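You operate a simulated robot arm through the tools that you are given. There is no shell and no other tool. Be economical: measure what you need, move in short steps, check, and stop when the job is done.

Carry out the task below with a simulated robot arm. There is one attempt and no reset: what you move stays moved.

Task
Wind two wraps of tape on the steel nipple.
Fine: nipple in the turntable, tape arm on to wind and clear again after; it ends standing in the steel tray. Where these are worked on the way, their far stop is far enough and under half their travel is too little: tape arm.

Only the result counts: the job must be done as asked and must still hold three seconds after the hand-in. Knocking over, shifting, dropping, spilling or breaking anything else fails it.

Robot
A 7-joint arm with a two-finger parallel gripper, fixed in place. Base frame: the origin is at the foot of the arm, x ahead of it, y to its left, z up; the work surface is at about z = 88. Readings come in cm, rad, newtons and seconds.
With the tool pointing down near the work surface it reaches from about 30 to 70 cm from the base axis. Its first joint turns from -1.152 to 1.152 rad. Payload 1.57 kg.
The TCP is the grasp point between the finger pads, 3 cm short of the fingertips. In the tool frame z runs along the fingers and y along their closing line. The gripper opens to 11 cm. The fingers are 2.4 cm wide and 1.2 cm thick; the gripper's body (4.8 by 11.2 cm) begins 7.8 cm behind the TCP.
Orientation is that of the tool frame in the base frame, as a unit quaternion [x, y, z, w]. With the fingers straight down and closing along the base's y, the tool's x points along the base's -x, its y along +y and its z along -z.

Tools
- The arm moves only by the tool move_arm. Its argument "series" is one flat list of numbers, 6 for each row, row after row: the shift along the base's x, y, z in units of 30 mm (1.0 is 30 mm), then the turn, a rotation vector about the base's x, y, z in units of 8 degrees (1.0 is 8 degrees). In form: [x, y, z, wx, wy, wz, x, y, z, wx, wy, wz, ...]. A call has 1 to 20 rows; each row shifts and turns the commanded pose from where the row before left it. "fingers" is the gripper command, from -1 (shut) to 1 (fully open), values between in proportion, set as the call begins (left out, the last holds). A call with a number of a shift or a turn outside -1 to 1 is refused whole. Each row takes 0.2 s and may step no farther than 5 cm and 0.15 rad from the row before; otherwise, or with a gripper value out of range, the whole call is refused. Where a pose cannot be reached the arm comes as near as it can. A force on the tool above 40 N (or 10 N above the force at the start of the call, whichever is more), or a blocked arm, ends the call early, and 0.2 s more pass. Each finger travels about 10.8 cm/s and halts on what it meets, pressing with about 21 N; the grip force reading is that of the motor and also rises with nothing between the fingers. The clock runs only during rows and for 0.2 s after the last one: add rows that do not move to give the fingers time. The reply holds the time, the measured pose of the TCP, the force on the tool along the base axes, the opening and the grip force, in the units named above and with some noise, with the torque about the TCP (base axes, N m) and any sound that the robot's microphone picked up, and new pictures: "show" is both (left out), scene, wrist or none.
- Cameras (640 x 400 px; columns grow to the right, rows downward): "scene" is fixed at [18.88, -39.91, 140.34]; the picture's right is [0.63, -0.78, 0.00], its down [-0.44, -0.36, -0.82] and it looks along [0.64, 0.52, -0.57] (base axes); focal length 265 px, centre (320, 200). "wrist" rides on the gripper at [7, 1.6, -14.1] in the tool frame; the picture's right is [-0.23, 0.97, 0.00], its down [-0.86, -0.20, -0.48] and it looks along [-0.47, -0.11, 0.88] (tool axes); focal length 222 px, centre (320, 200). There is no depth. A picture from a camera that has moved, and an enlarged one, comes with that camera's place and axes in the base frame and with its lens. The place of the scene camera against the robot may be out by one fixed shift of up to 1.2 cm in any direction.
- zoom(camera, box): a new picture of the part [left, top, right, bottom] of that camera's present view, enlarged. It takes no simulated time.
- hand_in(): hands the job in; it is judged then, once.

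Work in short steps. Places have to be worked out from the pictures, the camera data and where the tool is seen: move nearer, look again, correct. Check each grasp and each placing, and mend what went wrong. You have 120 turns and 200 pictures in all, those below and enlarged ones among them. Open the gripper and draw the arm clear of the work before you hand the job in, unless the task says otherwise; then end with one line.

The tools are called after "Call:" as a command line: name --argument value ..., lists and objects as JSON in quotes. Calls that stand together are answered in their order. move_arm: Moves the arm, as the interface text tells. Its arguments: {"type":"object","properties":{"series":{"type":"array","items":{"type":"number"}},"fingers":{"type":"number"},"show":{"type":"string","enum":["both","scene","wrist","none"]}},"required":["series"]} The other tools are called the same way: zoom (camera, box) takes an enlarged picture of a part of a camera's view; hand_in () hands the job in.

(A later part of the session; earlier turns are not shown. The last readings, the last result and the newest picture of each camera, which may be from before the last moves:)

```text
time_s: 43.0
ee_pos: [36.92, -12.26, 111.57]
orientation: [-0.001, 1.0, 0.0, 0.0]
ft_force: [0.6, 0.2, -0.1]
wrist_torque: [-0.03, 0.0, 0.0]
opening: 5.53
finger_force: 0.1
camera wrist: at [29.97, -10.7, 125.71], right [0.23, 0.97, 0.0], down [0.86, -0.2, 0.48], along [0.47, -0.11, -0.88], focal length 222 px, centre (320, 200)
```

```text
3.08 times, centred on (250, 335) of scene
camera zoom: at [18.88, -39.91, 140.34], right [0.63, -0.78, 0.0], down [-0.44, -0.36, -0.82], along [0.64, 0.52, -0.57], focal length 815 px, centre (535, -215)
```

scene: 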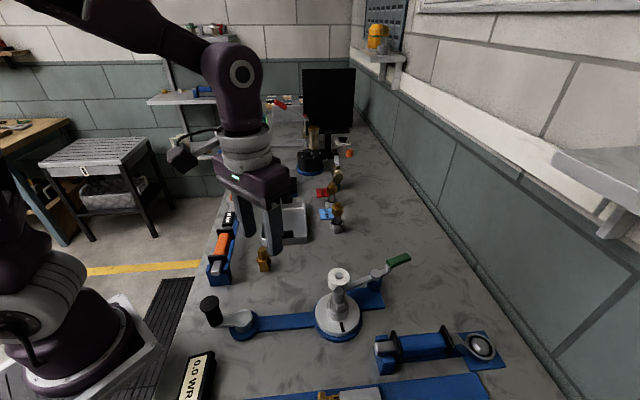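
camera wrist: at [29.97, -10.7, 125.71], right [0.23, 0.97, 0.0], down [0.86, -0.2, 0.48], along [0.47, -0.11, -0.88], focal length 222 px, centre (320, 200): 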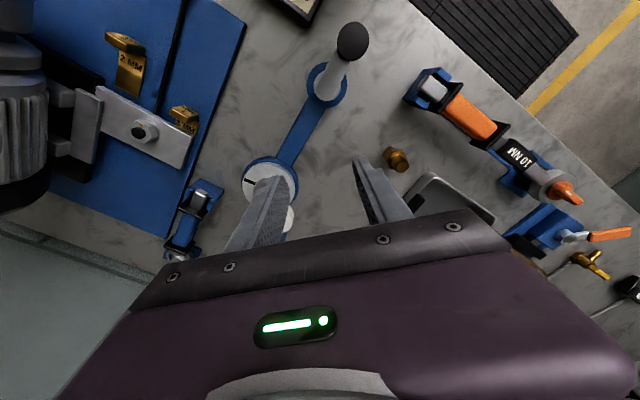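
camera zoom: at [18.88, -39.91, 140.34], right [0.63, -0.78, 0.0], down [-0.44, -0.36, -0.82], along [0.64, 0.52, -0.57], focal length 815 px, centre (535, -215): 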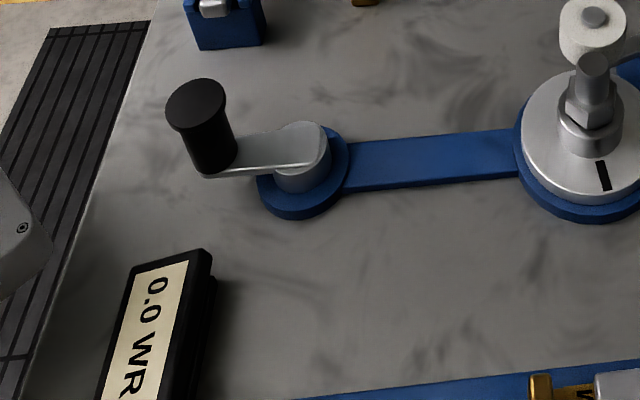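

The hub is near (31.3, -9.75) and the knob top near (27.4, -6.6, 96.3), so the crank radius is about 5 cm. I'll move above the knob and check that the arm reaches that close in.

Call:
move_arm --series '[-0.53, 0.31, -0.4, 0, 0, 0, -0.53, 0.31, -0.4, 0, 0, 0, -0.53, 0.31, -0.4, 0, 0, 0, -0.53, 0.31, -0.4, 0, 0, 0, -0.53, 0.31, -0.4, 0, 0, 0, -0.53, 0.33, -0.4, 0, 0, 0]'

Call:
zoom --camera "scene" --box '[160, 260, 300, 390]'

```text
time_s: 44.4
ee_pos: [27.38, -6.66, 104.15]
orientation: [0.0, 1.0, -0.001, 0.001]
ft_force: [-0.4, 0.5, 0.2]
wrist_torque: [-0.04, -0.01, 0.0]
opening: 5.52
finger_force: 0.0
camera wrist: at [20.44, -5.11, 118.4], right [0.23, 0.97, 0.0], down [0.86, -0.2, 0.48], along [0.47, -0.11, -0.88], focal length 222 px, centre (320, 200)
```

scene: 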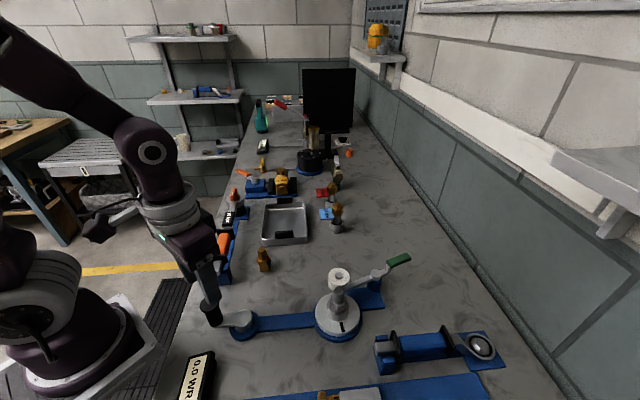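
wrist: 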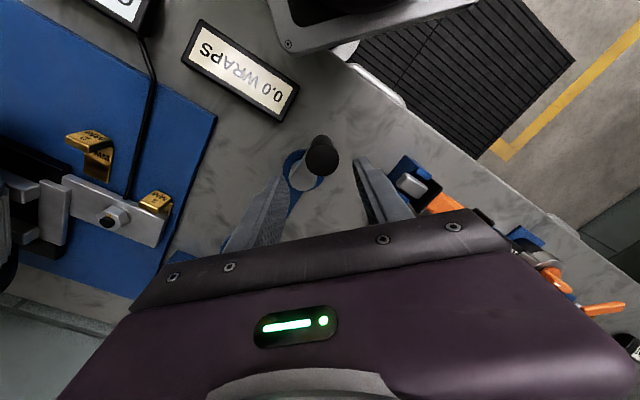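

```text
3.08 times, centred on (230, 325) of scene
camera zoom: at [18.88, -39.91, 140.34], right [0.63, -0.78, 0.0], down [-0.44, -0.36, -0.82], along [0.64, 0.52, -0.57], focal length 815 px, centre (597, -185)
```

zoom: 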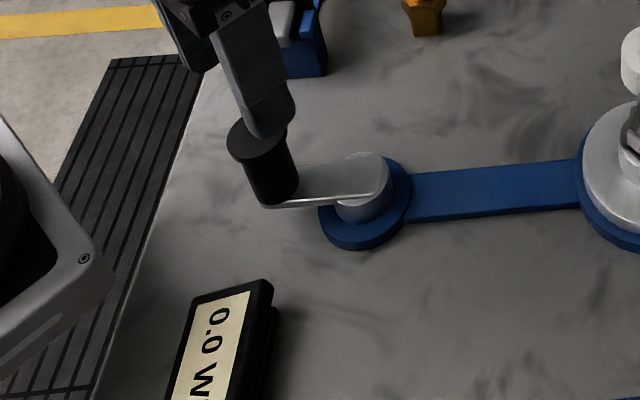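

The pose is reachable and the knob top reads (27.7, -6.7). I'll go down to TCP z≈96 and grip the knob.

Call:
move_arm --series '[0.07, 0, -0.8, 0, 0, 0, 0, 0, -0.8, 0, 0, 0, 0, 0, -0.7, 0, 0, 0, 0, 0, -0.4, 0, 0, 0]' --show "wrist"

Call:
zoom --camera "scene" --box '[160, 260, 300, 390]'

```text
time_s: 45.0
ee_pos: [27.12, -5.38, 100.49]
orientation: [-0.001, 0.998, 0.056, -0.022]
ft_force: [-6.5, 4.6, 50.3]
wrist_torque: [-0.98, -0.25, -0.04]
opening: 4.53
finger_force: 0.0
out of reach, approached as far as the arm can: row 1, 2
stopped in row 3: the force on the tool passed its limit at 184 N (the readings are from after the stop); the commanded pose is now the measured one
camera wrist: at [20.77, -5.41, 115.09], right [0.23, 0.97, 0.1], down [0.88, -0.25, 0.41], along [0.43, -0.01, -0.9], focal length 222 px, centre (320, 200)
```

wrist: 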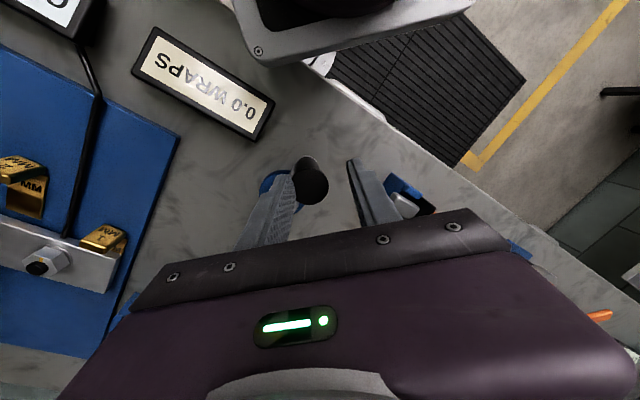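

```text
3.08 times, centred on (230, 325) of scene
camera zoom: at [18.82, -39.89, 140.36], right [0.63, -0.78, 0.0], down [-0.44, -0.36, -0.82], along [0.64, 0.52, -0.57], focal length 815 px, centre (597, -185)
```

zoom: 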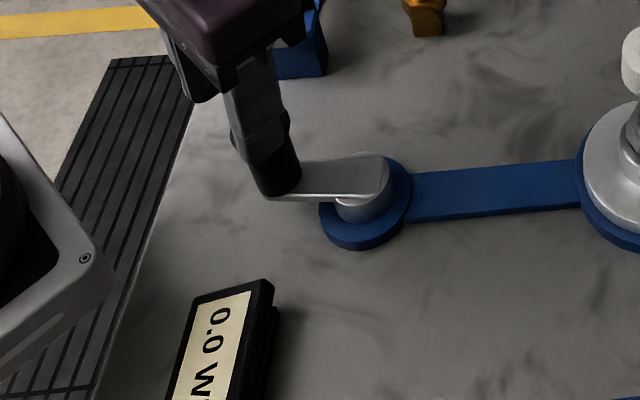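

Straight down is out of reach there, and the fingers pressed on the knob's top. I'll back off upward, square the tool and tilt it about 25° so the fingers point toward the base, which keeps the wrist further out.

Call:
move_arm --series '[0, 0, 0.7, 0, 0, 0, 0, -0.15, 0.7, -0.4, 0.5, 0, 0.1, -0.15, 0.3, -0.4, 0.7, 0, 0.06, -0.12, 0, 0, 0.8, 0, 0, 0, 0, 0, 0.8, 0]'

Call:
zoom --camera "scene" --box '[160, 240, 300, 390]'

```text
time_s: 46.2
ee_pos: [27.59, -6.75, 105.57]
orientation: [0.005, 0.976, -0.001, -0.218]
ft_force: [-0.3, -0.5, -0.5]
wrist_torque: [0.01, -0.03, 0.01]
opening: 5.51
finger_force: 0.0
camera wrist: at [27.31, -5.06, 121.39], right [0.22, 0.97, -0.1], down [0.97, -0.21, 0.07], along [0.05, -0.11, -0.99], focal length 222 px, centre (320, 200)
```

scene: 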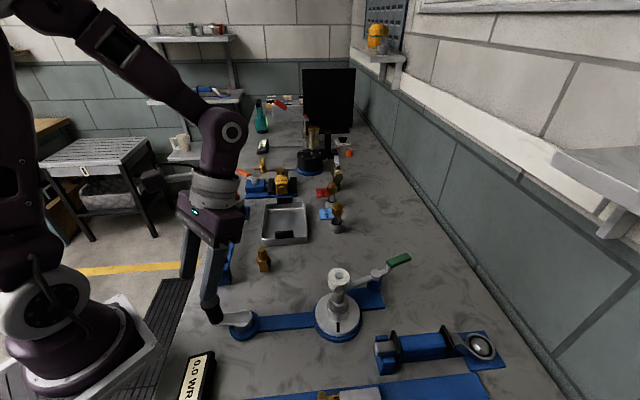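
wrist: 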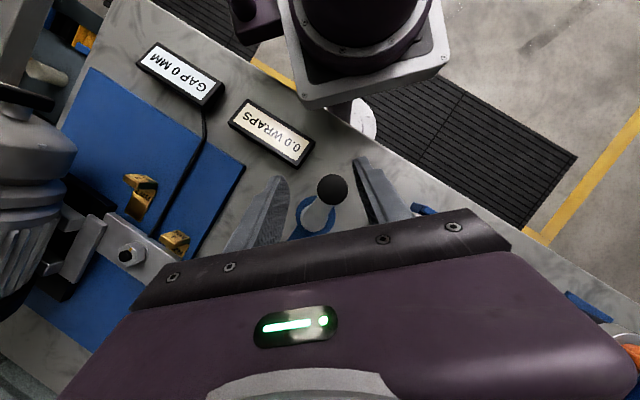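

```text
2.67 times, centred on (230, 315) of scene
camera zoom: at [18.88, -39.91, 140.34], right [0.63, -0.78, 0.0], down [-0.44, -0.36, -0.82], along [0.64, 0.52, -0.57], focal length 706 px, centre (560, -107)
```

zoom: 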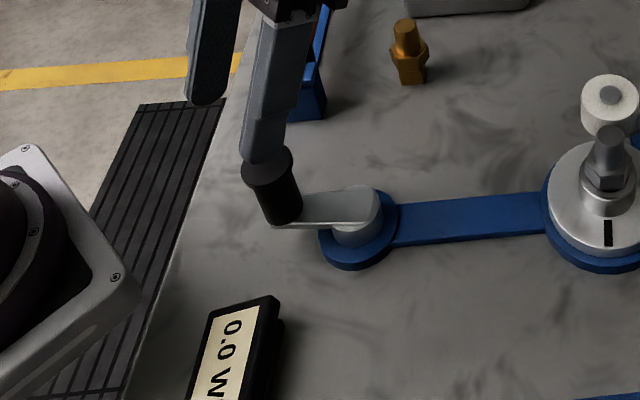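

With the tilt the pose is reached exactly. The knob is at about (27.55, -6.3) with its top near z 97. I'll go down to TCP z≈96.8 around it.

Call:
move_arm --series '[0, 0.13, -0.6, 0, 0, 0, 0, 0, -0.8, 0, 0, 0, 0, 0, -0.8, 0, 0, 0, 0, 0, -0.7, 0, 0, 0]'

Call:
zoom --camera "scene" --box '[160, 260, 300, 390]'

```text
time_s: 47.2
ee_pos: [27.5, -6.32, 96.71]
orientation: [0.005, 0.976, -0.001, -0.216]
ft_force: [-1.0, 0.4, -1.1]
wrist_torque: [0.0, -0.04, -0.02]
opening: 5.51
finger_force: 0.1
camera wrist: at [27.28, -4.61, 112.55], right [0.22, 0.97, -0.1], down [0.97, -0.21, 0.07], along [0.05, -0.11, -0.99], focal length 222 px, centre (320, 200)
```

scene: 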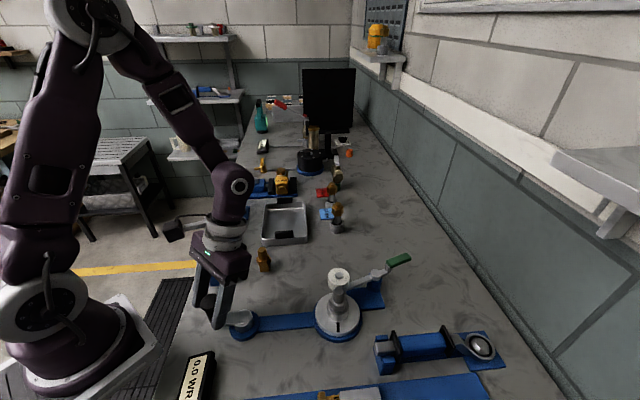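
wrist: 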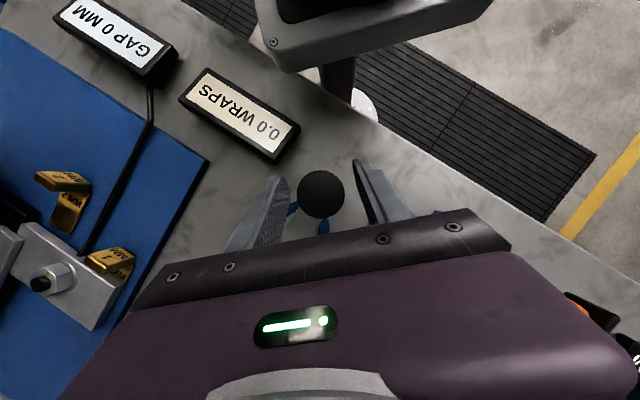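

```text
3.08 times, centred on (230, 325) of scene
camera zoom: at [18.88, -39.91, 140.34], right [0.63, -0.78, 0.0], down [-0.44, -0.36, -0.82], along [0.64, 0.52, -0.57], focal length 815 px, centre (597, -185)
```

zoom: 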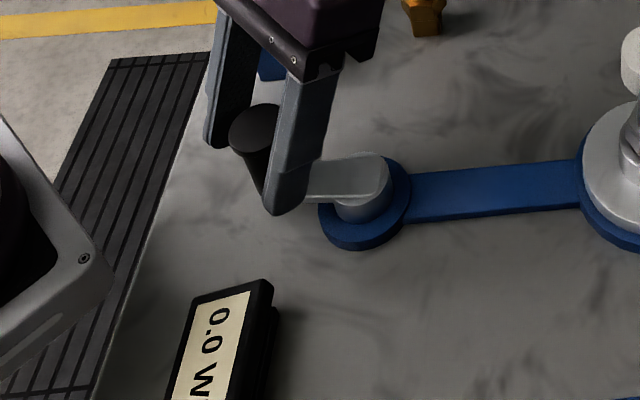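

The knob is centred between the fingers. Gripping it.

Call:
move_arm --series '[0, 0, 0, 0, 0, 0, 0, 0, 0, 0, 0, 0]' --fingers -1 --show "none"

Call:
zoom --camera "wrist" --box '[220, 120, 420, 260]'

Call:
zoom --camera "scene" --box '[190, 280, 270, 360]'

```text
time_s: 47.8
ee_pos: [27.62, -6.23, 96.79]
orientation: [0.005, 0.976, -0.001, -0.217]
ft_force: [-5.5, 4.8, -23.3]
wrist_torque: [0.08, -0.07, -0.01]
opening: 3.31
finger_force: 41.3
```

```text
2.86 times, centred on (320, 190) of wrist
camera zoom: at [27.27, -4.59, 112.55], right [0.22, 0.97, -0.1], down [0.97, -0.21, 0.07], along [0.05, -0.11, -0.99], focal length 635 px, centre (320, 229)
```

zoom: 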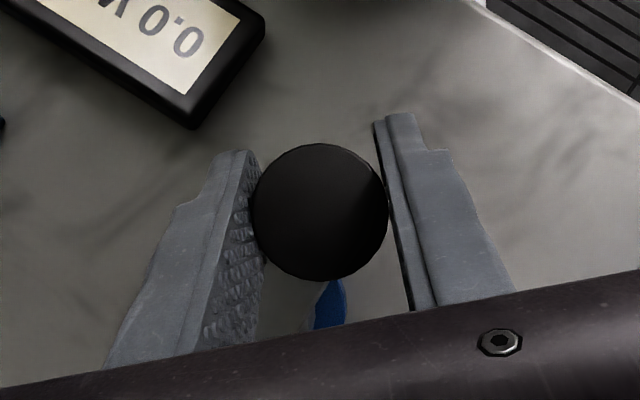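

```text
5.00 times, centred on (230, 320) of scene
camera zoom: at [18.89, -39.91, 140.34], right [0.63, -0.78, 0.0], down [-0.44, -0.36, -0.82], along [0.64, 0.52, -0.57], focal length 1324 px, centre (770, -400)
```

zoom: 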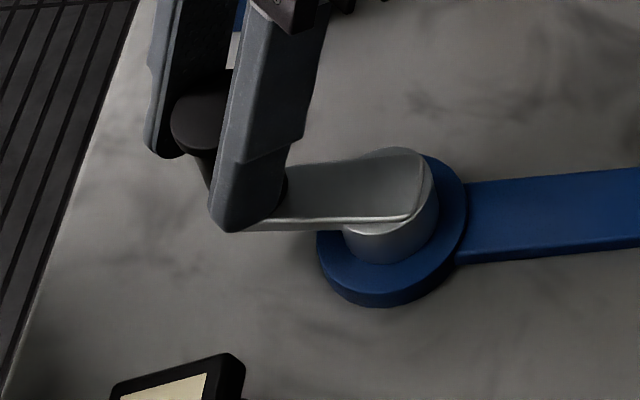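

The knob is gripped firmly. I'll turn the crank clockwise by about 30° around the hub at roughly (31.2, -9.9) and watch the forces and the counter.

Call:
move_arm --series '[0.229, 0.191, 0, 0, 0, 0, 0.259, 0.147, 0, 0, 0, 0, 0.281, 0.1, 0, 0, 0, 0]' --show "scene"

Call:
zoom --camera "scene" --box '[180, 270, 380, 400]'

```text
time_s: 48.6
ee_pos: [30.01, -4.88, 96.77]
orientation: [0.004, 0.977, -0.002, -0.215]
ft_force: [-1.8, 1.6, -37.9]
wrist_torque: [0.03, 0.04, 0.01]
opening: 3.33
finger_force: 41.5
```

scene: 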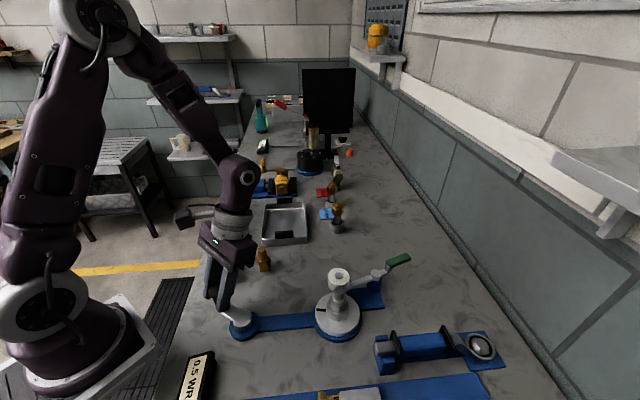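

```text
3.08 times, centred on (280, 335) of scene
camera zoom: at [18.91, -39.92, 140.33], right [0.63, -0.78, 0.0], down [-0.44, -0.36, -0.82], along [0.64, 0.52, -0.57], focal length 815 px, centre (443, -215)
```

zoom: 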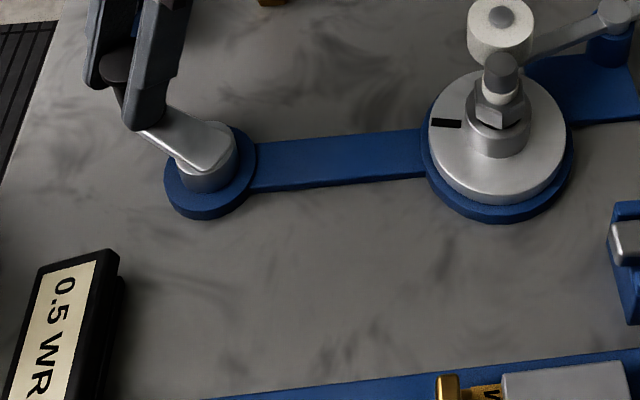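

The counter reads 0.5 WRAPS and tape is going on. The downward pull is high, so I'll lower by 2 mm to relax it and turn a little further.

Call:
move_arm --series '[0, 0, -0.07, 0, 0, 0, 0.29, 0.053, 0, 0, 0, 0]' --show "none"

Call:
zoom --camera "scene" --box '[180, 270, 380, 400]'

```text
time_s: 49.2
ee_pos: [30.77, -4.88, 96.68]
orientation: [0.005, 0.976, -0.001, -0.216]
ft_force: [-0.9, -10.3, 37.6]
wrist_torque: [0.0, 0.09, -0.02]
opening: 3.34
finger_force: 41.1
```

```text
3.08 times, centred on (280, 335) of scene
camera zoom: at [18.84, -39.94, 140.34], right [0.63, -0.78, 0.0], down [-0.44, -0.36, -0.82], along [0.64, 0.52, -0.57], focal length 815 px, centre (443, -215)
```

zoom: 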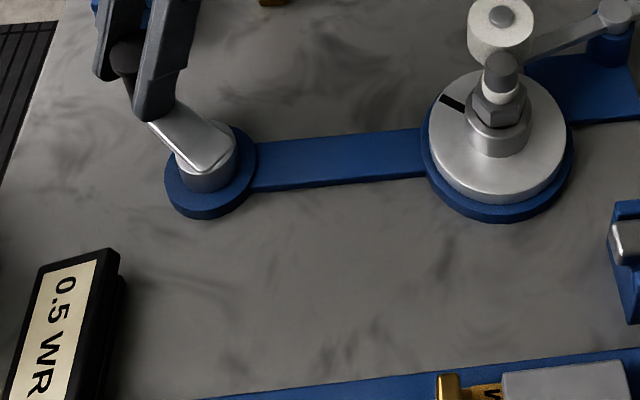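

The vertical force flipped sign, so 1 mm is the right correction. The fitted hub is about (31.0, -9.7) with R≈4.8. I'll continue clockwise by 20°.

Call:
move_arm --series '[0, -0.02, 0.035, 0, 0, 0, 0.288, -0.005, 0, 0, 0, 0, 0.273, -0.05, 0, 0, 0, 0]' --show "none"

Call:
zoom --camera "scene" --box '[180, 270, 380, 400]'

```text
time_s: 50.0
ee_pos: [32.54, -5.17, 96.79]
orientation: [0.005, 0.976, 0.0, -0.216]
ft_force: [-5.9, -17.1, -36.7]
wrist_torque: [0.25, -0.13, 0.01]
opening: 3.3
finger_force: 41.6
```

```text
3.08 times, centred on (280, 335) of scene
camera zoom: at [18.9, -39.97, 140.32], right [0.63, -0.78, 0.0], down [-0.44, -0.36, -0.82], along [0.64, 0.52, -0.57], focal length 815 px, centre (443, -215)
```

zoom: 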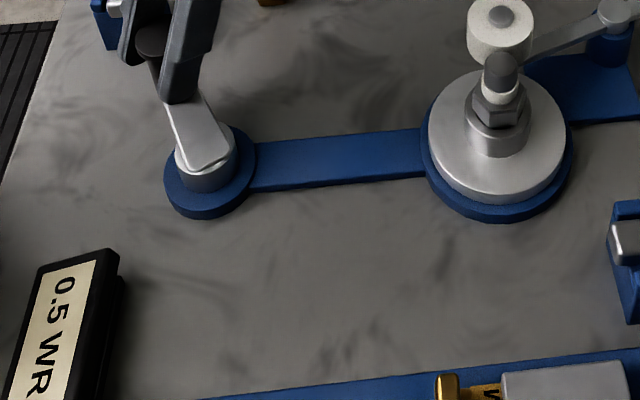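

The counter seems to step in 0.5s. I refit the circle to about hub (30.75, -9.1), R≈4.24, and continue clockwise by 30° with a small vertical relief.

Call:
move_arm --series '[0, -0.05, -0.02, 0, 0, 0, 0.26, -0.133, 0, 0, 0, 0, 0.188, -0.158, 0, 0, 0, 0, 0.158, -0.188, 0, 0, 0, 0]' --show "none"

Call:
zoom --camera "scene" --box '[180, 270, 380, 400]'

```text
time_s: 51.0
ee_pos: [34.35, -6.68, 96.83]
orientation: [0.005, 0.977, -0.001, -0.215]
ft_force: [12.3, 10.6, 5.9]
wrist_torque: [0.09, -0.21, 0.06]
opening: 3.11
finger_force: 40.4
```

```text
3.08 times, centred on (280, 335) of scene
camera zoom: at [18.91, -39.89, 140.34], right [0.63, -0.78, 0.0], down [-0.44, -0.36, -0.82], along [0.64, 0.52, -0.57], focal length 815 px, centre (443, -215)
```

zoom: 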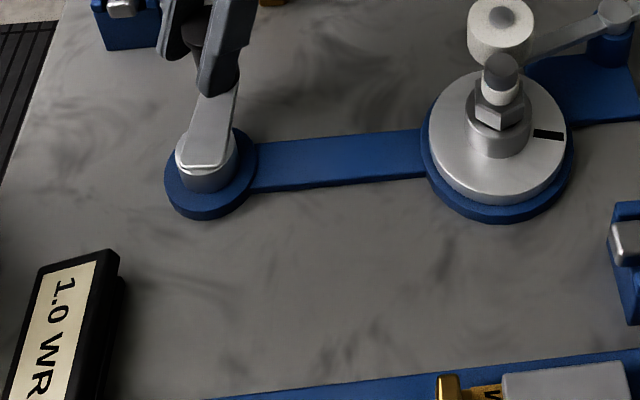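

The mark has gone about 270° and the counter shows 1.0 (rounded). The force says my path is slightly too far in; I refit to R≈4.42 about (30.9, -9.25) and continue 30°.

Call:
move_arm --series '[0.197, -0.165, 0, 0, 0, 0, 0.1, -0.235, 0, 0, 0, 0, 0.06, -0.252, 0, 0, 0, 0]' --show "none"

Call:
zoom --camera "scene" --box '[180, 270, 380, 400]'

Call:
zoom --camera "wrist" --box '[220, 120, 420, 260]'

```text
time_s: 51.8
ee_pos: [35.5, -8.66, 96.73]
orientation: [0.006, 0.976, 0.0, -0.217]
ft_force: [1.3, 1.5, 14.4]
wrist_torque: [0.07, 0.85, 0.01]
opening: 3.11
finger_force: 39.7
```

```text
3.08 times, centred on (280, 335) of scene
camera zoom: at [18.87, -39.9, 140.34], right [0.63, -0.78, 0.0], down [-0.44, -0.36, -0.82], along [0.64, 0.52, -0.57], focal length 815 px, centre (443, -215)
```

zoom: 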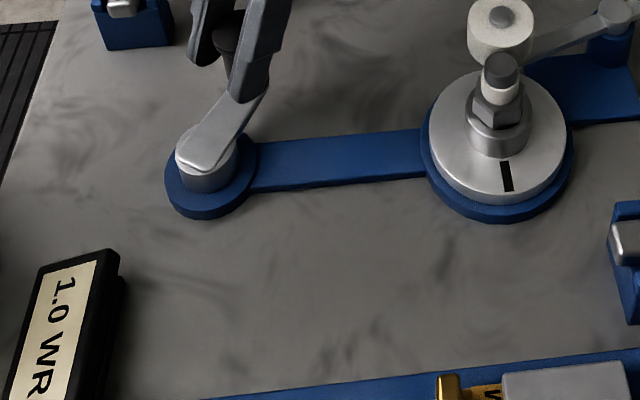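

```text
2.86 times, centred on (320, 190) of wrist
camera zoom: at [35.03, -6.91, 112.53], right [0.22, 0.97, -0.1], down [0.98, -0.21, 0.07], along [0.05, -0.11, -0.99], focal length 635 px, centre (320, 229)
```

zoom: 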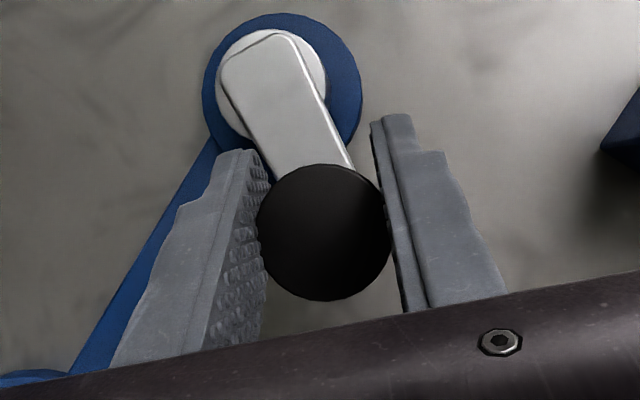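

One full turn is done: the mark is back at the front. The wrist view gives hub (31.0, -9.5), R≈4.85 and the crank at +12°, so the ratio is 3:1. About 120° of crank remains, to -108°. Continuing 30°.

Call:
move_arm --series '[0.19, -0.23, 0, 0, 0, 0, -0.017, -0.283, 0, 0, 0, 0, -0.063, -0.273, 0, 0, 0, 0]' --show "none"

Call:
zoom --camera "scene" --box '[180, 270, 380, 400]'

Call:
zoom --camera "wrist" --box '[220, 80, 420, 260]'

```text
time_s: 52.6
ee_pos: [35.52, -10.86, 96.67]
orientation: [0.005, 0.976, 0.0, -0.219]
ft_force: [-26.3, 6.1, 3.3]
wrist_torque: [0.07, 0.51, 0.02]
opening: 3.12
finger_force: 39.6
```

```text
3.08 times, centred on (280, 335) of scene
camera zoom: at [18.81, -39.89, 140.36], right [0.63, -0.78, 0.0], down [-0.44, -0.36, -0.82], along [0.64, 0.52, -0.57], focal length 815 px, centre (443, -215)
```

zoom: 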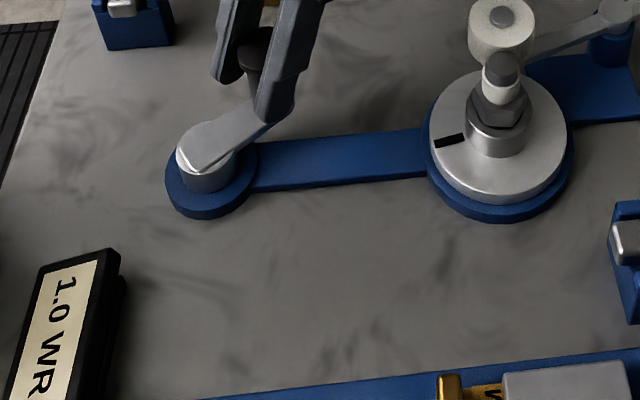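

```text
2.22 times, centred on (320, 170) of wrist
camera zoom: at [35.2, -9.25, 112.53], right [0.22, 0.97, -0.1], down [0.98, -0.21, 0.07], along [0.05, -0.11, -0.99], focal length 494 px, centre (320, 267)
```

zoom: 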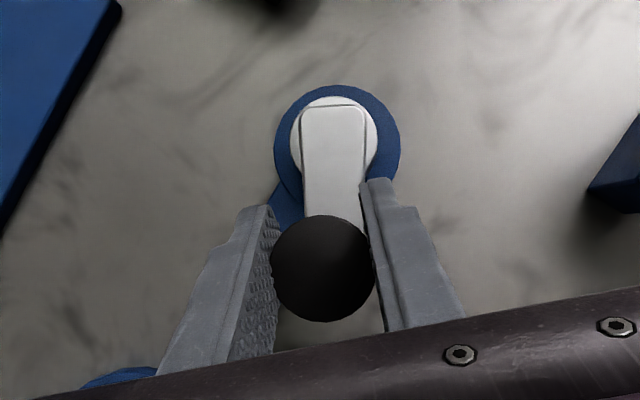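

The inward pull of 26 N says the radius is slightly large. I'll tighten to R≈4.6 about (31.15, -9.65) and go another 30°.

Call:
move_arm --series '[-0.097, -0.197, 0, 0, 0, 0, -0.133, -0.233, 0, 0, 0, 0, -0.173, -0.203, 0, 0, 0, 0]' --show "none"

Call:
zoom --camera "scene" --box '[180, 270, 380, 400]'

Call:
zoom --camera "wrist" --box '[220, 80, 420, 260]'

```text
time_s: 53.4
ee_pos: [34.53, -12.78, 96.68]
orientation: [0.005, 0.977, -0.001, -0.213]
ft_force: [-3.4, 3.9, 5.4]
wrist_torque: [0.16, 0.8, 0.02]
opening: 3.12
finger_force: 40.3
```

```text
3.08 times, centred on (280, 335) of scene
camera zoom: at [18.87, -39.9, 140.34], right [0.63, -0.78, 0.0], down [-0.44, -0.36, -0.82], along [0.64, 0.52, -0.57], focal length 815 px, centre (443, -215)
```

zoom: 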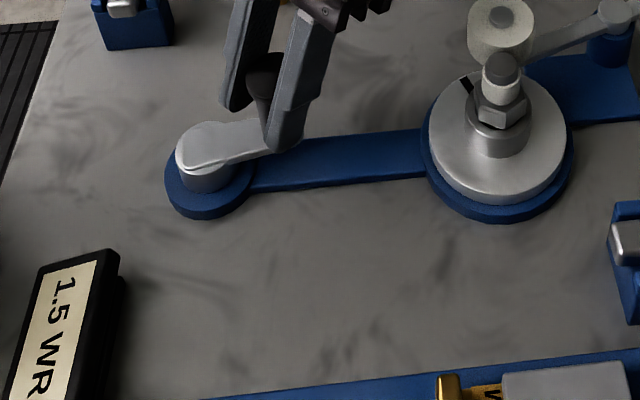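

```text
2.22 times, centred on (320, 170) of wrist
camera zoom: at [34.17, -11.21, 112.51], right [0.22, 0.97, -0.1], down [0.97, -0.21, 0.08], along [0.05, -0.11, -0.99], focal length 494 px, centre (320, 267)
```

zoom: 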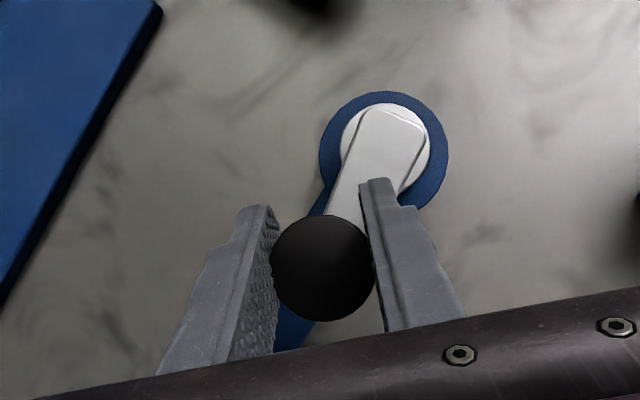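

Counter 1.5 with low forces; the crank is at about -39°. About 69° remains. Continuing 30°.

Call:
move_arm --series '[-0.203, -0.19, 0, 0, 0, 0, -0.233, -0.133, 0, 0, 0, 0, -0.25, -0.09, 0, 0, 0, 0]' --show "none"

Call:
zoom --camera "scene" --box '[180, 270, 380, 400]'

Call:
zoom --camera "wrist" --box '[220, 80, 420, 260]'

```text
time_s: 54.4
ee_pos: [32.68, -14.35, 96.77]
orientation: [0.005, 0.977, -0.005, -0.212]
ft_force: [2.9, -9.0, -6.3]
wrist_torque: [-0.07, 0.4, -0.04]
opening: 3.09
finger_force: 39.8
stopped in row 3: the force on the tool passed its limit at 42 N (the readings are from after the stop); the commanded pose is now the measured one
```

```text
3.08 times, centred on (280, 335) of scene
camera zoom: at [18.89, -39.94, 140.33], right [0.63, -0.78, 0.0], down [-0.44, -0.36, -0.82], along [0.64, 0.52, -0.57], focal length 815 px, centre (443, -215)
```

zoom: 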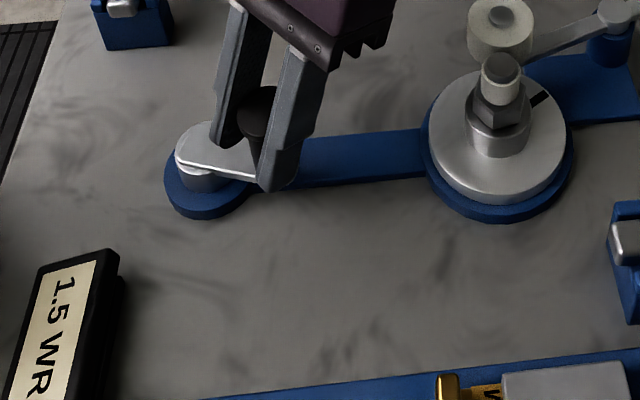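

```text
2.22 times, centred on (320, 170) of wrist
camera zoom: at [32.2, -12.64, 112.49], right [0.22, 0.97, -0.1], down [0.97, -0.21, 0.08], along [0.06, -0.12, -0.99], focal length 494 px, centre (320, 267)
```

zoom: 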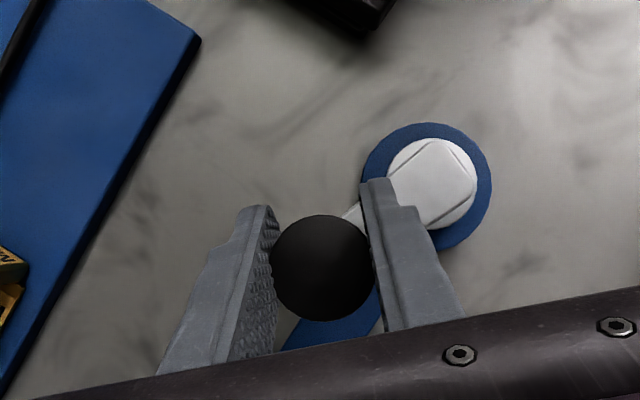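

The crank is now at about -69°, roughly 1.67 wraps. The hub fits (31.4, -9.95). About 39° remains; I'll do 20° more.

Call:
move_arm --series '[-0.283, -0.04, 0, 0, 0, 0, -0.267, -0.023, 0, 0, 0, 0]' --show "none"

Call:
zoom --camera "scene" --box '[180, 270, 380, 400]'

Call:
zoom --camera "wrist" --box '[220, 80, 420, 260]'

```text
time_s: 54.9
ee_pos: [31.52, -14.85, 96.7]
orientation: [0.005, 0.978, -0.006, -0.209]
ft_force: [0.5, -9.7, -12.9]
wrist_torque: [-0.01, 0.61, -0.04]
opening: 3.09
finger_force: 40.0
stopped in row 2: the force on the tool passed its limit at 43 N (the readings are from after the stop); the commanded pose is now the measured one
```

```text
3.08 times, centred on (280, 335) of scene
camera zoom: at [18.9, -39.94, 140.33], right [0.63, -0.78, 0.0], down [-0.44, -0.36, -0.82], along [0.64, 0.52, -0.57], focal length 815 px, centre (443, -215)
```

zoom: 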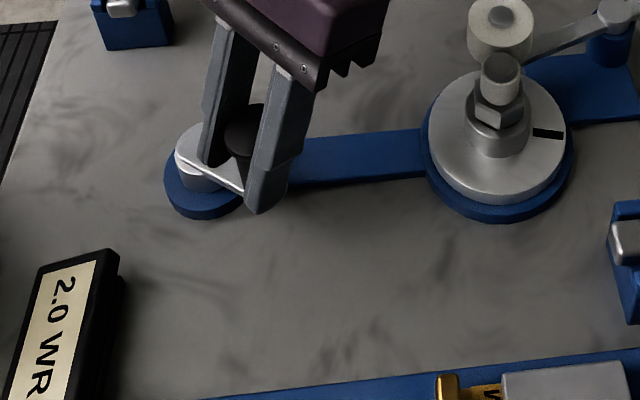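

```text
2.22 times, centred on (320, 170) of wrist
camera zoom: at [30.89, -12.97, 112.48], right [0.21, 0.97, -0.11], down [0.97, -0.21, 0.09], along [0.06, -0.12, -0.99], focal length 494 px, centre (320, 267)
```

zoom: 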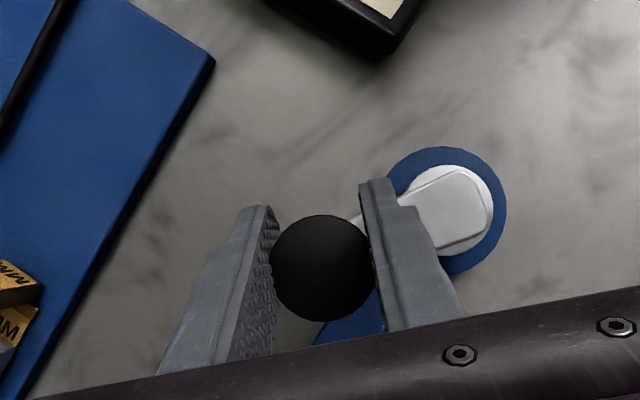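

The counter shows 2.0 (rounded), but the mark is at about 1.75 turns. I need 30° more of crank. The knob wants slightly more -y, so I'll go slower in smaller steps with R≈4.95.

Call:
move_arm --series '[-0.14, -0.025, 0, 0, 0, 0, -0.14, -0.015, 0, 0, 0, 0, -0.14, 0.005, 0, 0, 0, 0, -0.14, 0.018, 0, 0, 0, 0]' --show "none"

Call:
zoom --camera "scene" --box '[180, 270, 380, 400]'

Call:
zoom --camera "wrist" --box '[220, 80, 420, 260]'

```text
time_s: 55.9
ee_pos: [29.7, -14.84, 96.63]
orientation: [0.005, 0.978, -0.006, -0.21]
ft_force: [-0.5, -10.5, -18.3]
wrist_torque: [0.06, -0.23, -0.05]
opening: 3.1
finger_force: 40.0
```

```text
3.08 times, centred on (280, 335) of scene
camera zoom: at [18.9, -39.95, 140.33], right [0.63, -0.78, 0.0], down [-0.44, -0.36, -0.82], along [0.64, 0.52, -0.57], focal length 815 px, centre (443, -215)
```

zoom: 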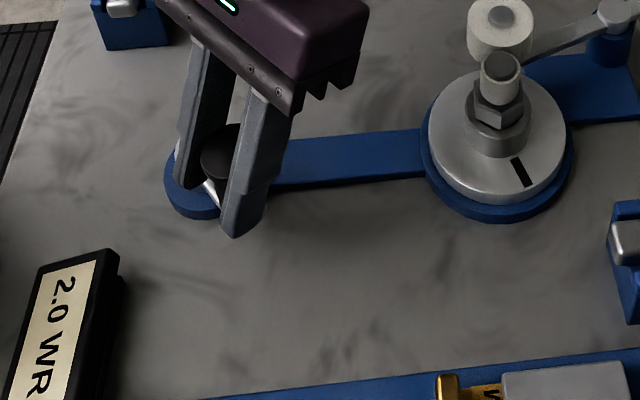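

```text
2.22 times, centred on (320, 170) of wrist
camera zoom: at [29.22, -13.0, 112.49], right [0.22, 0.97, -0.11], down [0.97, -0.21, 0.09], along [0.06, -0.12, -0.99], focal length 494 px, centre (320, 267)
```

zoom: 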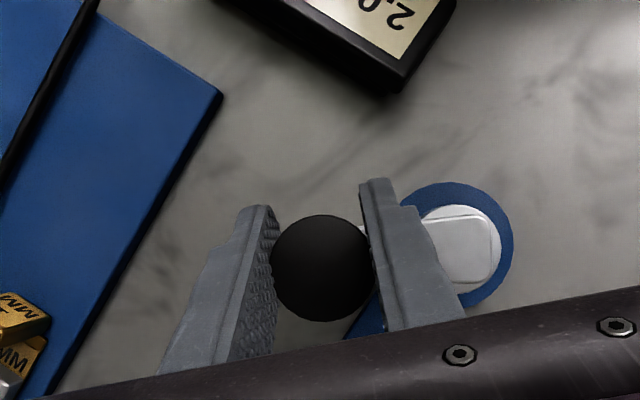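

The mark is about 12° short of its starting place. A last 0.36 cm of crank travel will complete two turns.

Call:
move_arm --series '[-0.07, 0.012, 0, 0, 0, 0, -0.06, 0.012, 0, 0, 0, 0]' --show "none"

Call:
zoom --camera "scene" --box '[180, 270, 380, 400]'

```text
time_s: 56.5
ee_pos: [29.31, -14.77, 96.76]
orientation: [0.005, 0.978, -0.007, -0.21]
ft_force: [-1.3, -11.5, -14.8]
wrist_torque: [0.08, -0.73, -0.03]
opening: 3.11
finger_force: 40.6
```

```text
3.08 times, centred on (280, 335) of scene
camera zoom: at [18.89, -39.95, 140.33], right [0.63, -0.78, 0.0], down [-0.44, -0.36, -0.82], along [0.64, 0.52, -0.57], focal length 815 px, centre (443, -215)
```

zoom: 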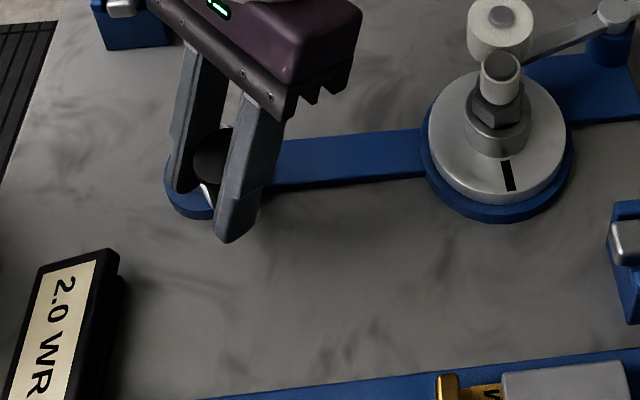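

Two full turns are complete and the counter reads 2.0. I'll release the knob, rise straight up and undo the tilt.

Call:
move_arm --series '[0, 0, 0, 0, 0, 0, 0, 0, 0, 0, 0, 0, 0, 0, 0.5, 0, 0, 0, 0, 0, 0.9, 0, 0, 0, 0, 0, 0.9, 0, 0, 0, 0.5, 0, 0.8, 0, -0.8, 0, 0.5, 0, 0.5, 0, -0.8, 0, 0.5, 0, 0, 0, -0.8, 0, 0.5, 0, 0, 0, -0.7, 0]' --fingers 0.0

Call:
zoom --camera "scene" --box '[180, 230, 420, 400]'

```text
time_s: 58.5
ee_pos: [35.39, -14.71, 107.56]
orientation: [0.006, 1.0, -0.006, 0.006]
ft_force: [-1.5, 0.0, 0.6]
wrist_torque: [0.02, -0.01, -0.03]
opening: 5.52
finger_force: 0.0
camera wrist: at [28.22, -12.84, 121.57], right [0.24, 0.97, -0.01], down [0.85, -0.21, 0.49], along [0.47, -0.12, -0.87], focal length 222 px, centre (320, 200)
```

scene: 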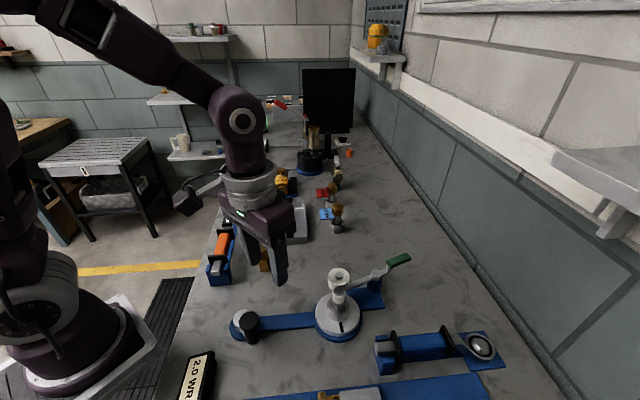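
wrist: 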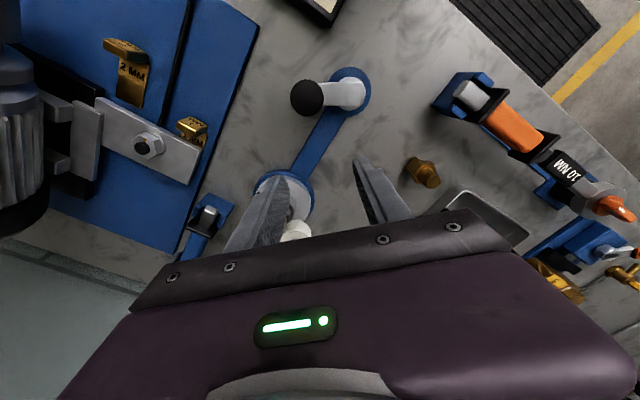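

```text
2.35 times, centred on (300, 315) of scene
camera zoom: at [18.88, -39.91, 140.34], right [0.63, -0.78, 0.0], down [-0.44, -0.36, -0.82], along [0.64, 0.52, -0.57], focal length 623 px, centre (367, -71)
```

zoom: 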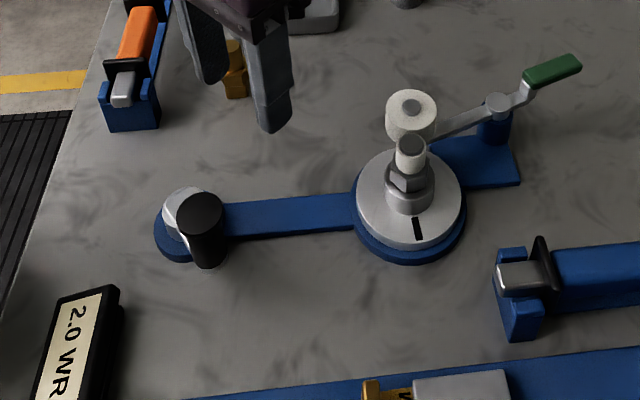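

The counter holds 2.0. Now I'll swing the tape arm clear again: back over the green handle, which is now near (61.5, -27.7) and pointing about -25°.

Call:
move_arm --series '[0.82, -0.417, 0, 0, 0, -0.31, 0.82, -0.417, 0, 0, 0, -0.31, 0.82, -0.417, 0, 0, 0, -0.31, 0.82, -0.417, 0, 0, 0, -0.31, 0.82, -0.417, 0, 0, 0, -0.31, 0.82, -0.417, -0.2, 0, 0, -0.31, 0.82, -0.417, -0.3, 0, 0, -0.31, 0.82, -0.417, -0.3, 0, 0, -0.31, 0.82, -0.417, -0.3, 0, 0, -0.31, 0.82, -0.417, -0.3, 0, 0, -0.31]' --fingers 0.1 --show "none"

Call:
zoom --camera "wrist" --box '[200, 40, 440, 240]'

Call:
zoom --camera "scene" --box '[300, 200, 440, 330]'

```text
time_s: 60.7
ee_pos: [59.96, -27.14, 103.3]
orientation: [0.221, 0.975, -0.005, 0.003]
ft_force: [0.2, 0.9, -0.3]
wrist_torque: [0.05, 0.02, -0.02]
opening: 6.05
finger_force: 0.1
```

```text
2.00 times, centred on (320, 140) of wrist
camera zoom: at [54.32, -22.6, 117.42], right [0.63, 0.78, -0.01], down [0.68, -0.54, 0.49], along [0.38, -0.31, -0.87], focal length 444 px, centre (320, 320)
```

zoom: 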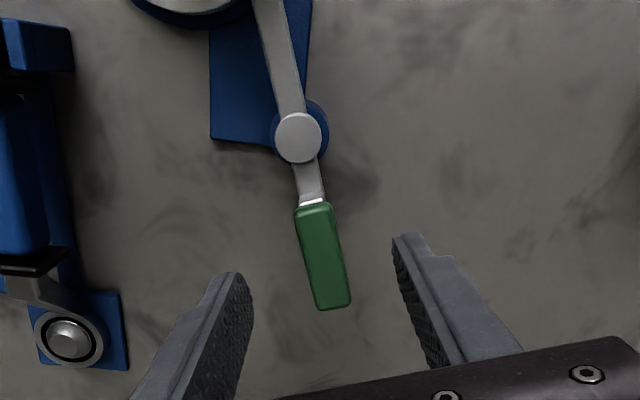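

```text
3.08 times, centred on (370, 265) of scene
camera zoom: at [18.88, -39.91, 140.34], right [0.63, -0.78, 0.0], down [-0.44, -0.36, -0.82], along [0.64, 0.52, -0.57], focal length 815 px, centre (166, 0)
```

zoom: 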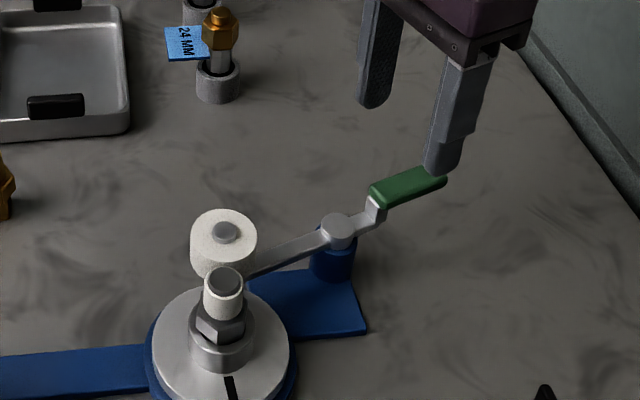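

The handle centre is at (61.1, -28.0), angle about -27°, aligned with the fingers. I'll go down around it and cage it.

Call:
move_arm --series '[0.05, -0.06, -0.8, 0, 0, 0, 0.08, -0.06, -0.8, 0, 0, 0, 0.09, -0.07, -0.7, 0, 0, 0, 0.09, -0.08, -0.6, 0, 0, 0]' --show "none"

Call:
zoom --camera "wrist" --box '[200, 40, 440, 240]'

```text
time_s: 61.7
ee_pos: [60.94, -28.06, 94.63]
orientation: [0.222, 0.975, -0.006, 0.004]
ft_force: [0.5, -1.1, -0.4]
wrist_torque: [-0.01, 0.02, 0.0]
opening: 6.05
finger_force: 0.0
```

```text
2.00 times, centred on (320, 140) of wrist
camera zoom: at [55.24, -23.45, 108.71], right [0.63, 0.78, -0.01], down [0.68, -0.54, 0.49], along [0.38, -0.31, -0.87], focal length 444 px, centre (320, 320)
```

zoom: 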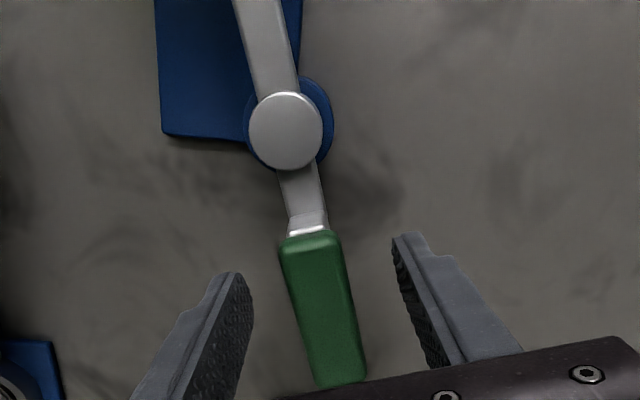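

The handle is centred between the fingers. I'll cage it and swing back clockwise, first 32°.

Call:
move_arm --series '[0, 0, 0, 0, 0, 0, 0, 0, 0, 0, 0, 0, -0.151, -0.232, 0, 0, 0, -1, -0.182, -0.209, 0, 0, 0, -1, -0.209, -0.182, 0, 0, 0, -1, -0.232, -0.151, 0, 0, 0, -1]' --fingers -0.37 --show "none"

Call:
zoom --camera "scene" --box '[300, 200, 440, 330]'

```text
time_s: 63.1
ee_pos: [58.62, -30.37, 94.65]
orientation: [0.482, 0.876, -0.006, 0.003]
ft_force: [1.1, 0.1, 0.1]
wrist_torque: [-0.01, -0.03, 0.06]
opening: 3.57
finger_force: 0.0
```

```text
3.08 times, centred on (370, 265) of scene
camera zoom: at [18.88, -39.91, 140.34], right [0.63, -0.78, 0.0], down [-0.44, -0.36, -0.82], along [0.64, 0.52, -0.57], focal length 815 px, centre (166, 0)
```

zoom: 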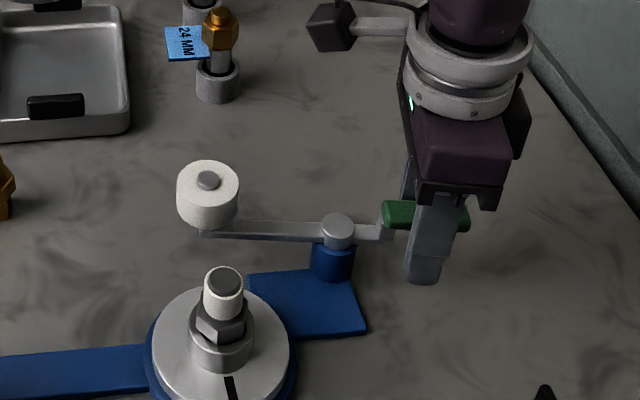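

The arm is coming off the nipple. I'll continue back to its first position and press on until I feel the stop.

Call:
move_arm --series '[-0.251, -0.117, 0, 0, 0, -1, -0.265, -0.081, 0, 0, 0, -1, -0.273, -0.043, 0, 0, 0, -1]' --show "none"

Call:
move_arm --series '[-0.14, -0.01, 0, 0, 0, -0.5]' --show "none"

Call:
zoom --camera "scene" --box '[300, 200, 440, 330]'

```text
time_s: 63.9
ee_pos: [56.19, -31.03, 94.78]
orientation: [0.655, 0.756, -0.006, 0.0]
ft_force: [1.6, 0.2, -0.2]
wrist_torque: [-0.02, -0.01, 0.04]
opening: 3.6
finger_force: 0.9
```

```text
time_s: 64.3
ee_pos: [55.85, -31.1, 94.73]
orientation: [0.68, 0.734, -0.007, 0.001]
ft_force: [5.8, 3.0, 0.3]
wrist_torque: [0.01, -0.04, 0.13]
opening: 3.96
finger_force: 3.1
```

```text
3.08 times, centred on (370, 265) of scene
camera zoom: at [18.89, -39.9, 140.34], right [0.63, -0.78, 0.0], down [-0.44, -0.36, -0.82], along [0.64, 0.52, -0.57], focal length 815 px, centre (166, 0)
```

zoom: 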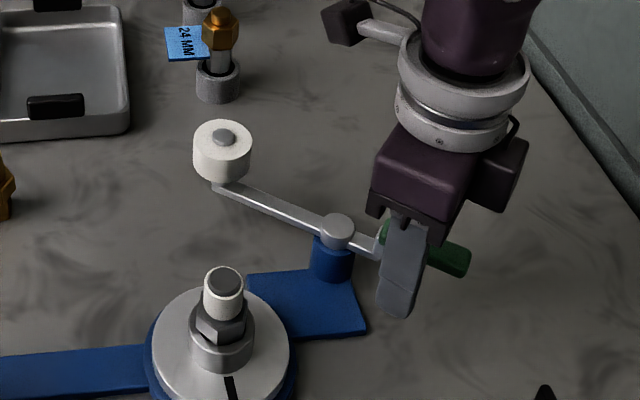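

The tape arm is back at its first place against its stop. I'll release the handle, rise, and move over the wound nipple to look at its hex.

Call:
move_arm --series '[0.1, 0.01, 0, 0, 0, 0.3, 0, 0, 0, 0, 0, 0, 0, 0, 0.6, 0, 0, 0, 0, 0, 0.9, 0, 0, 0, 0, 0, 0.9, 0, 0, 0, 0, 0, 0.9, 0, 0, 0, -0.65, 0.43, 0.2, 0, 0, 0, -0.65, 0.43, 0.2, 0, 0, 0, -0.65, 0.43, 0, 0, 0, -0.3, -0.65, 0.43, 0, 0, 0, -0.5, -0.65, 0.43, 0, 0, 0, -0.5, -0.65, 0.43, 0, 0, 0, -0.5]' --fingers 0.2

Call:
zoom --camera "wrist" --box '[240, 60, 400, 220]'

Call:
zoom --camera "scene" --box '[310, 255, 370, 315]'

```text
time_s: 66.9
ee_pos: [44.43, -23.45, 105.73]
orientation: [0.753, 0.658, -0.007, -0.001]
ft_force: [0.4, 0.3, -0.5]
wrist_torque: [0.02, -0.02, 0.01]
opening: 6.6
finger_force: 0.0
camera wrist: at [47.08, -16.56, 119.83], right [0.94, -0.35, -0.01], down [-0.31, -0.82, 0.49], along [-0.18, -0.46, -0.87], focal length 222 px, centre (320, 200)
```

scene: 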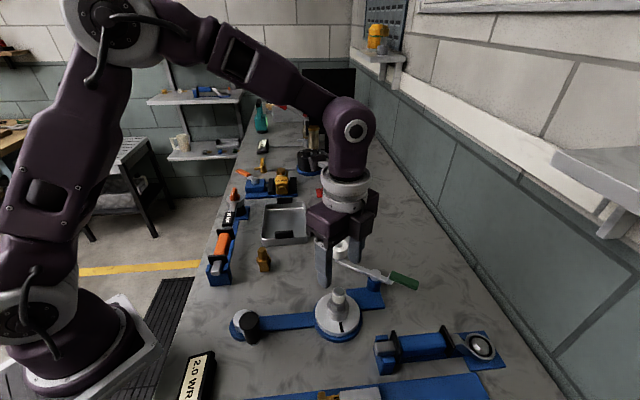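
wrist: 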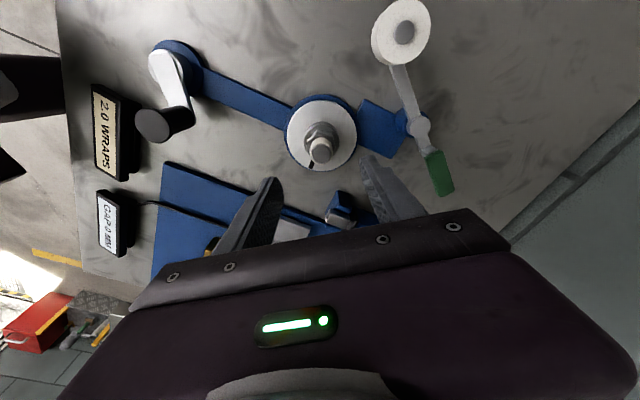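

```text
2.50 times, centred on (320, 140) of wrist
camera zoom: at [47.08, -16.56, 119.83], right [0.94, -0.35, -0.01], down [-0.31, -0.82, 0.49], along [-0.18, -0.46, -0.87], focal length 555 px, centre (320, 350)
```

zoom: 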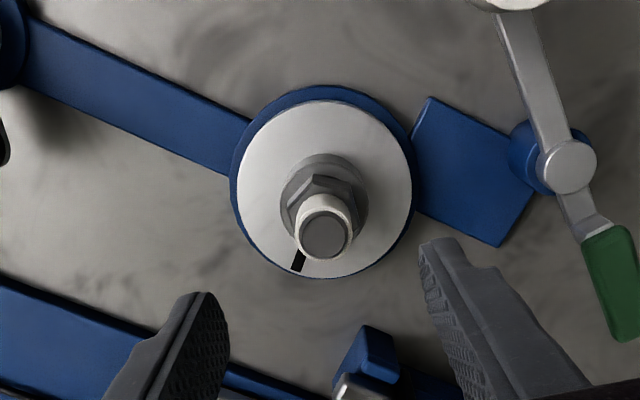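

```text
6.67 times, centred on (340, 285) of scene
camera zoom: at [18.88, -39.91, 140.34], right [0.63, -0.78, 0.0], down [-0.44, -0.36, -0.82], along [0.64, 0.52, -0.57], focal length 1766 px, centre (187, -367)
```

zoom: 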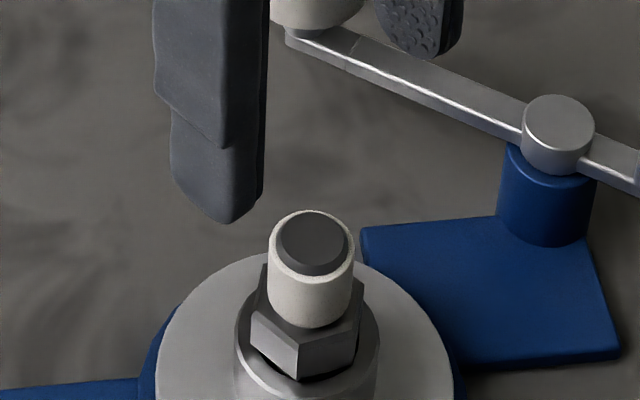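

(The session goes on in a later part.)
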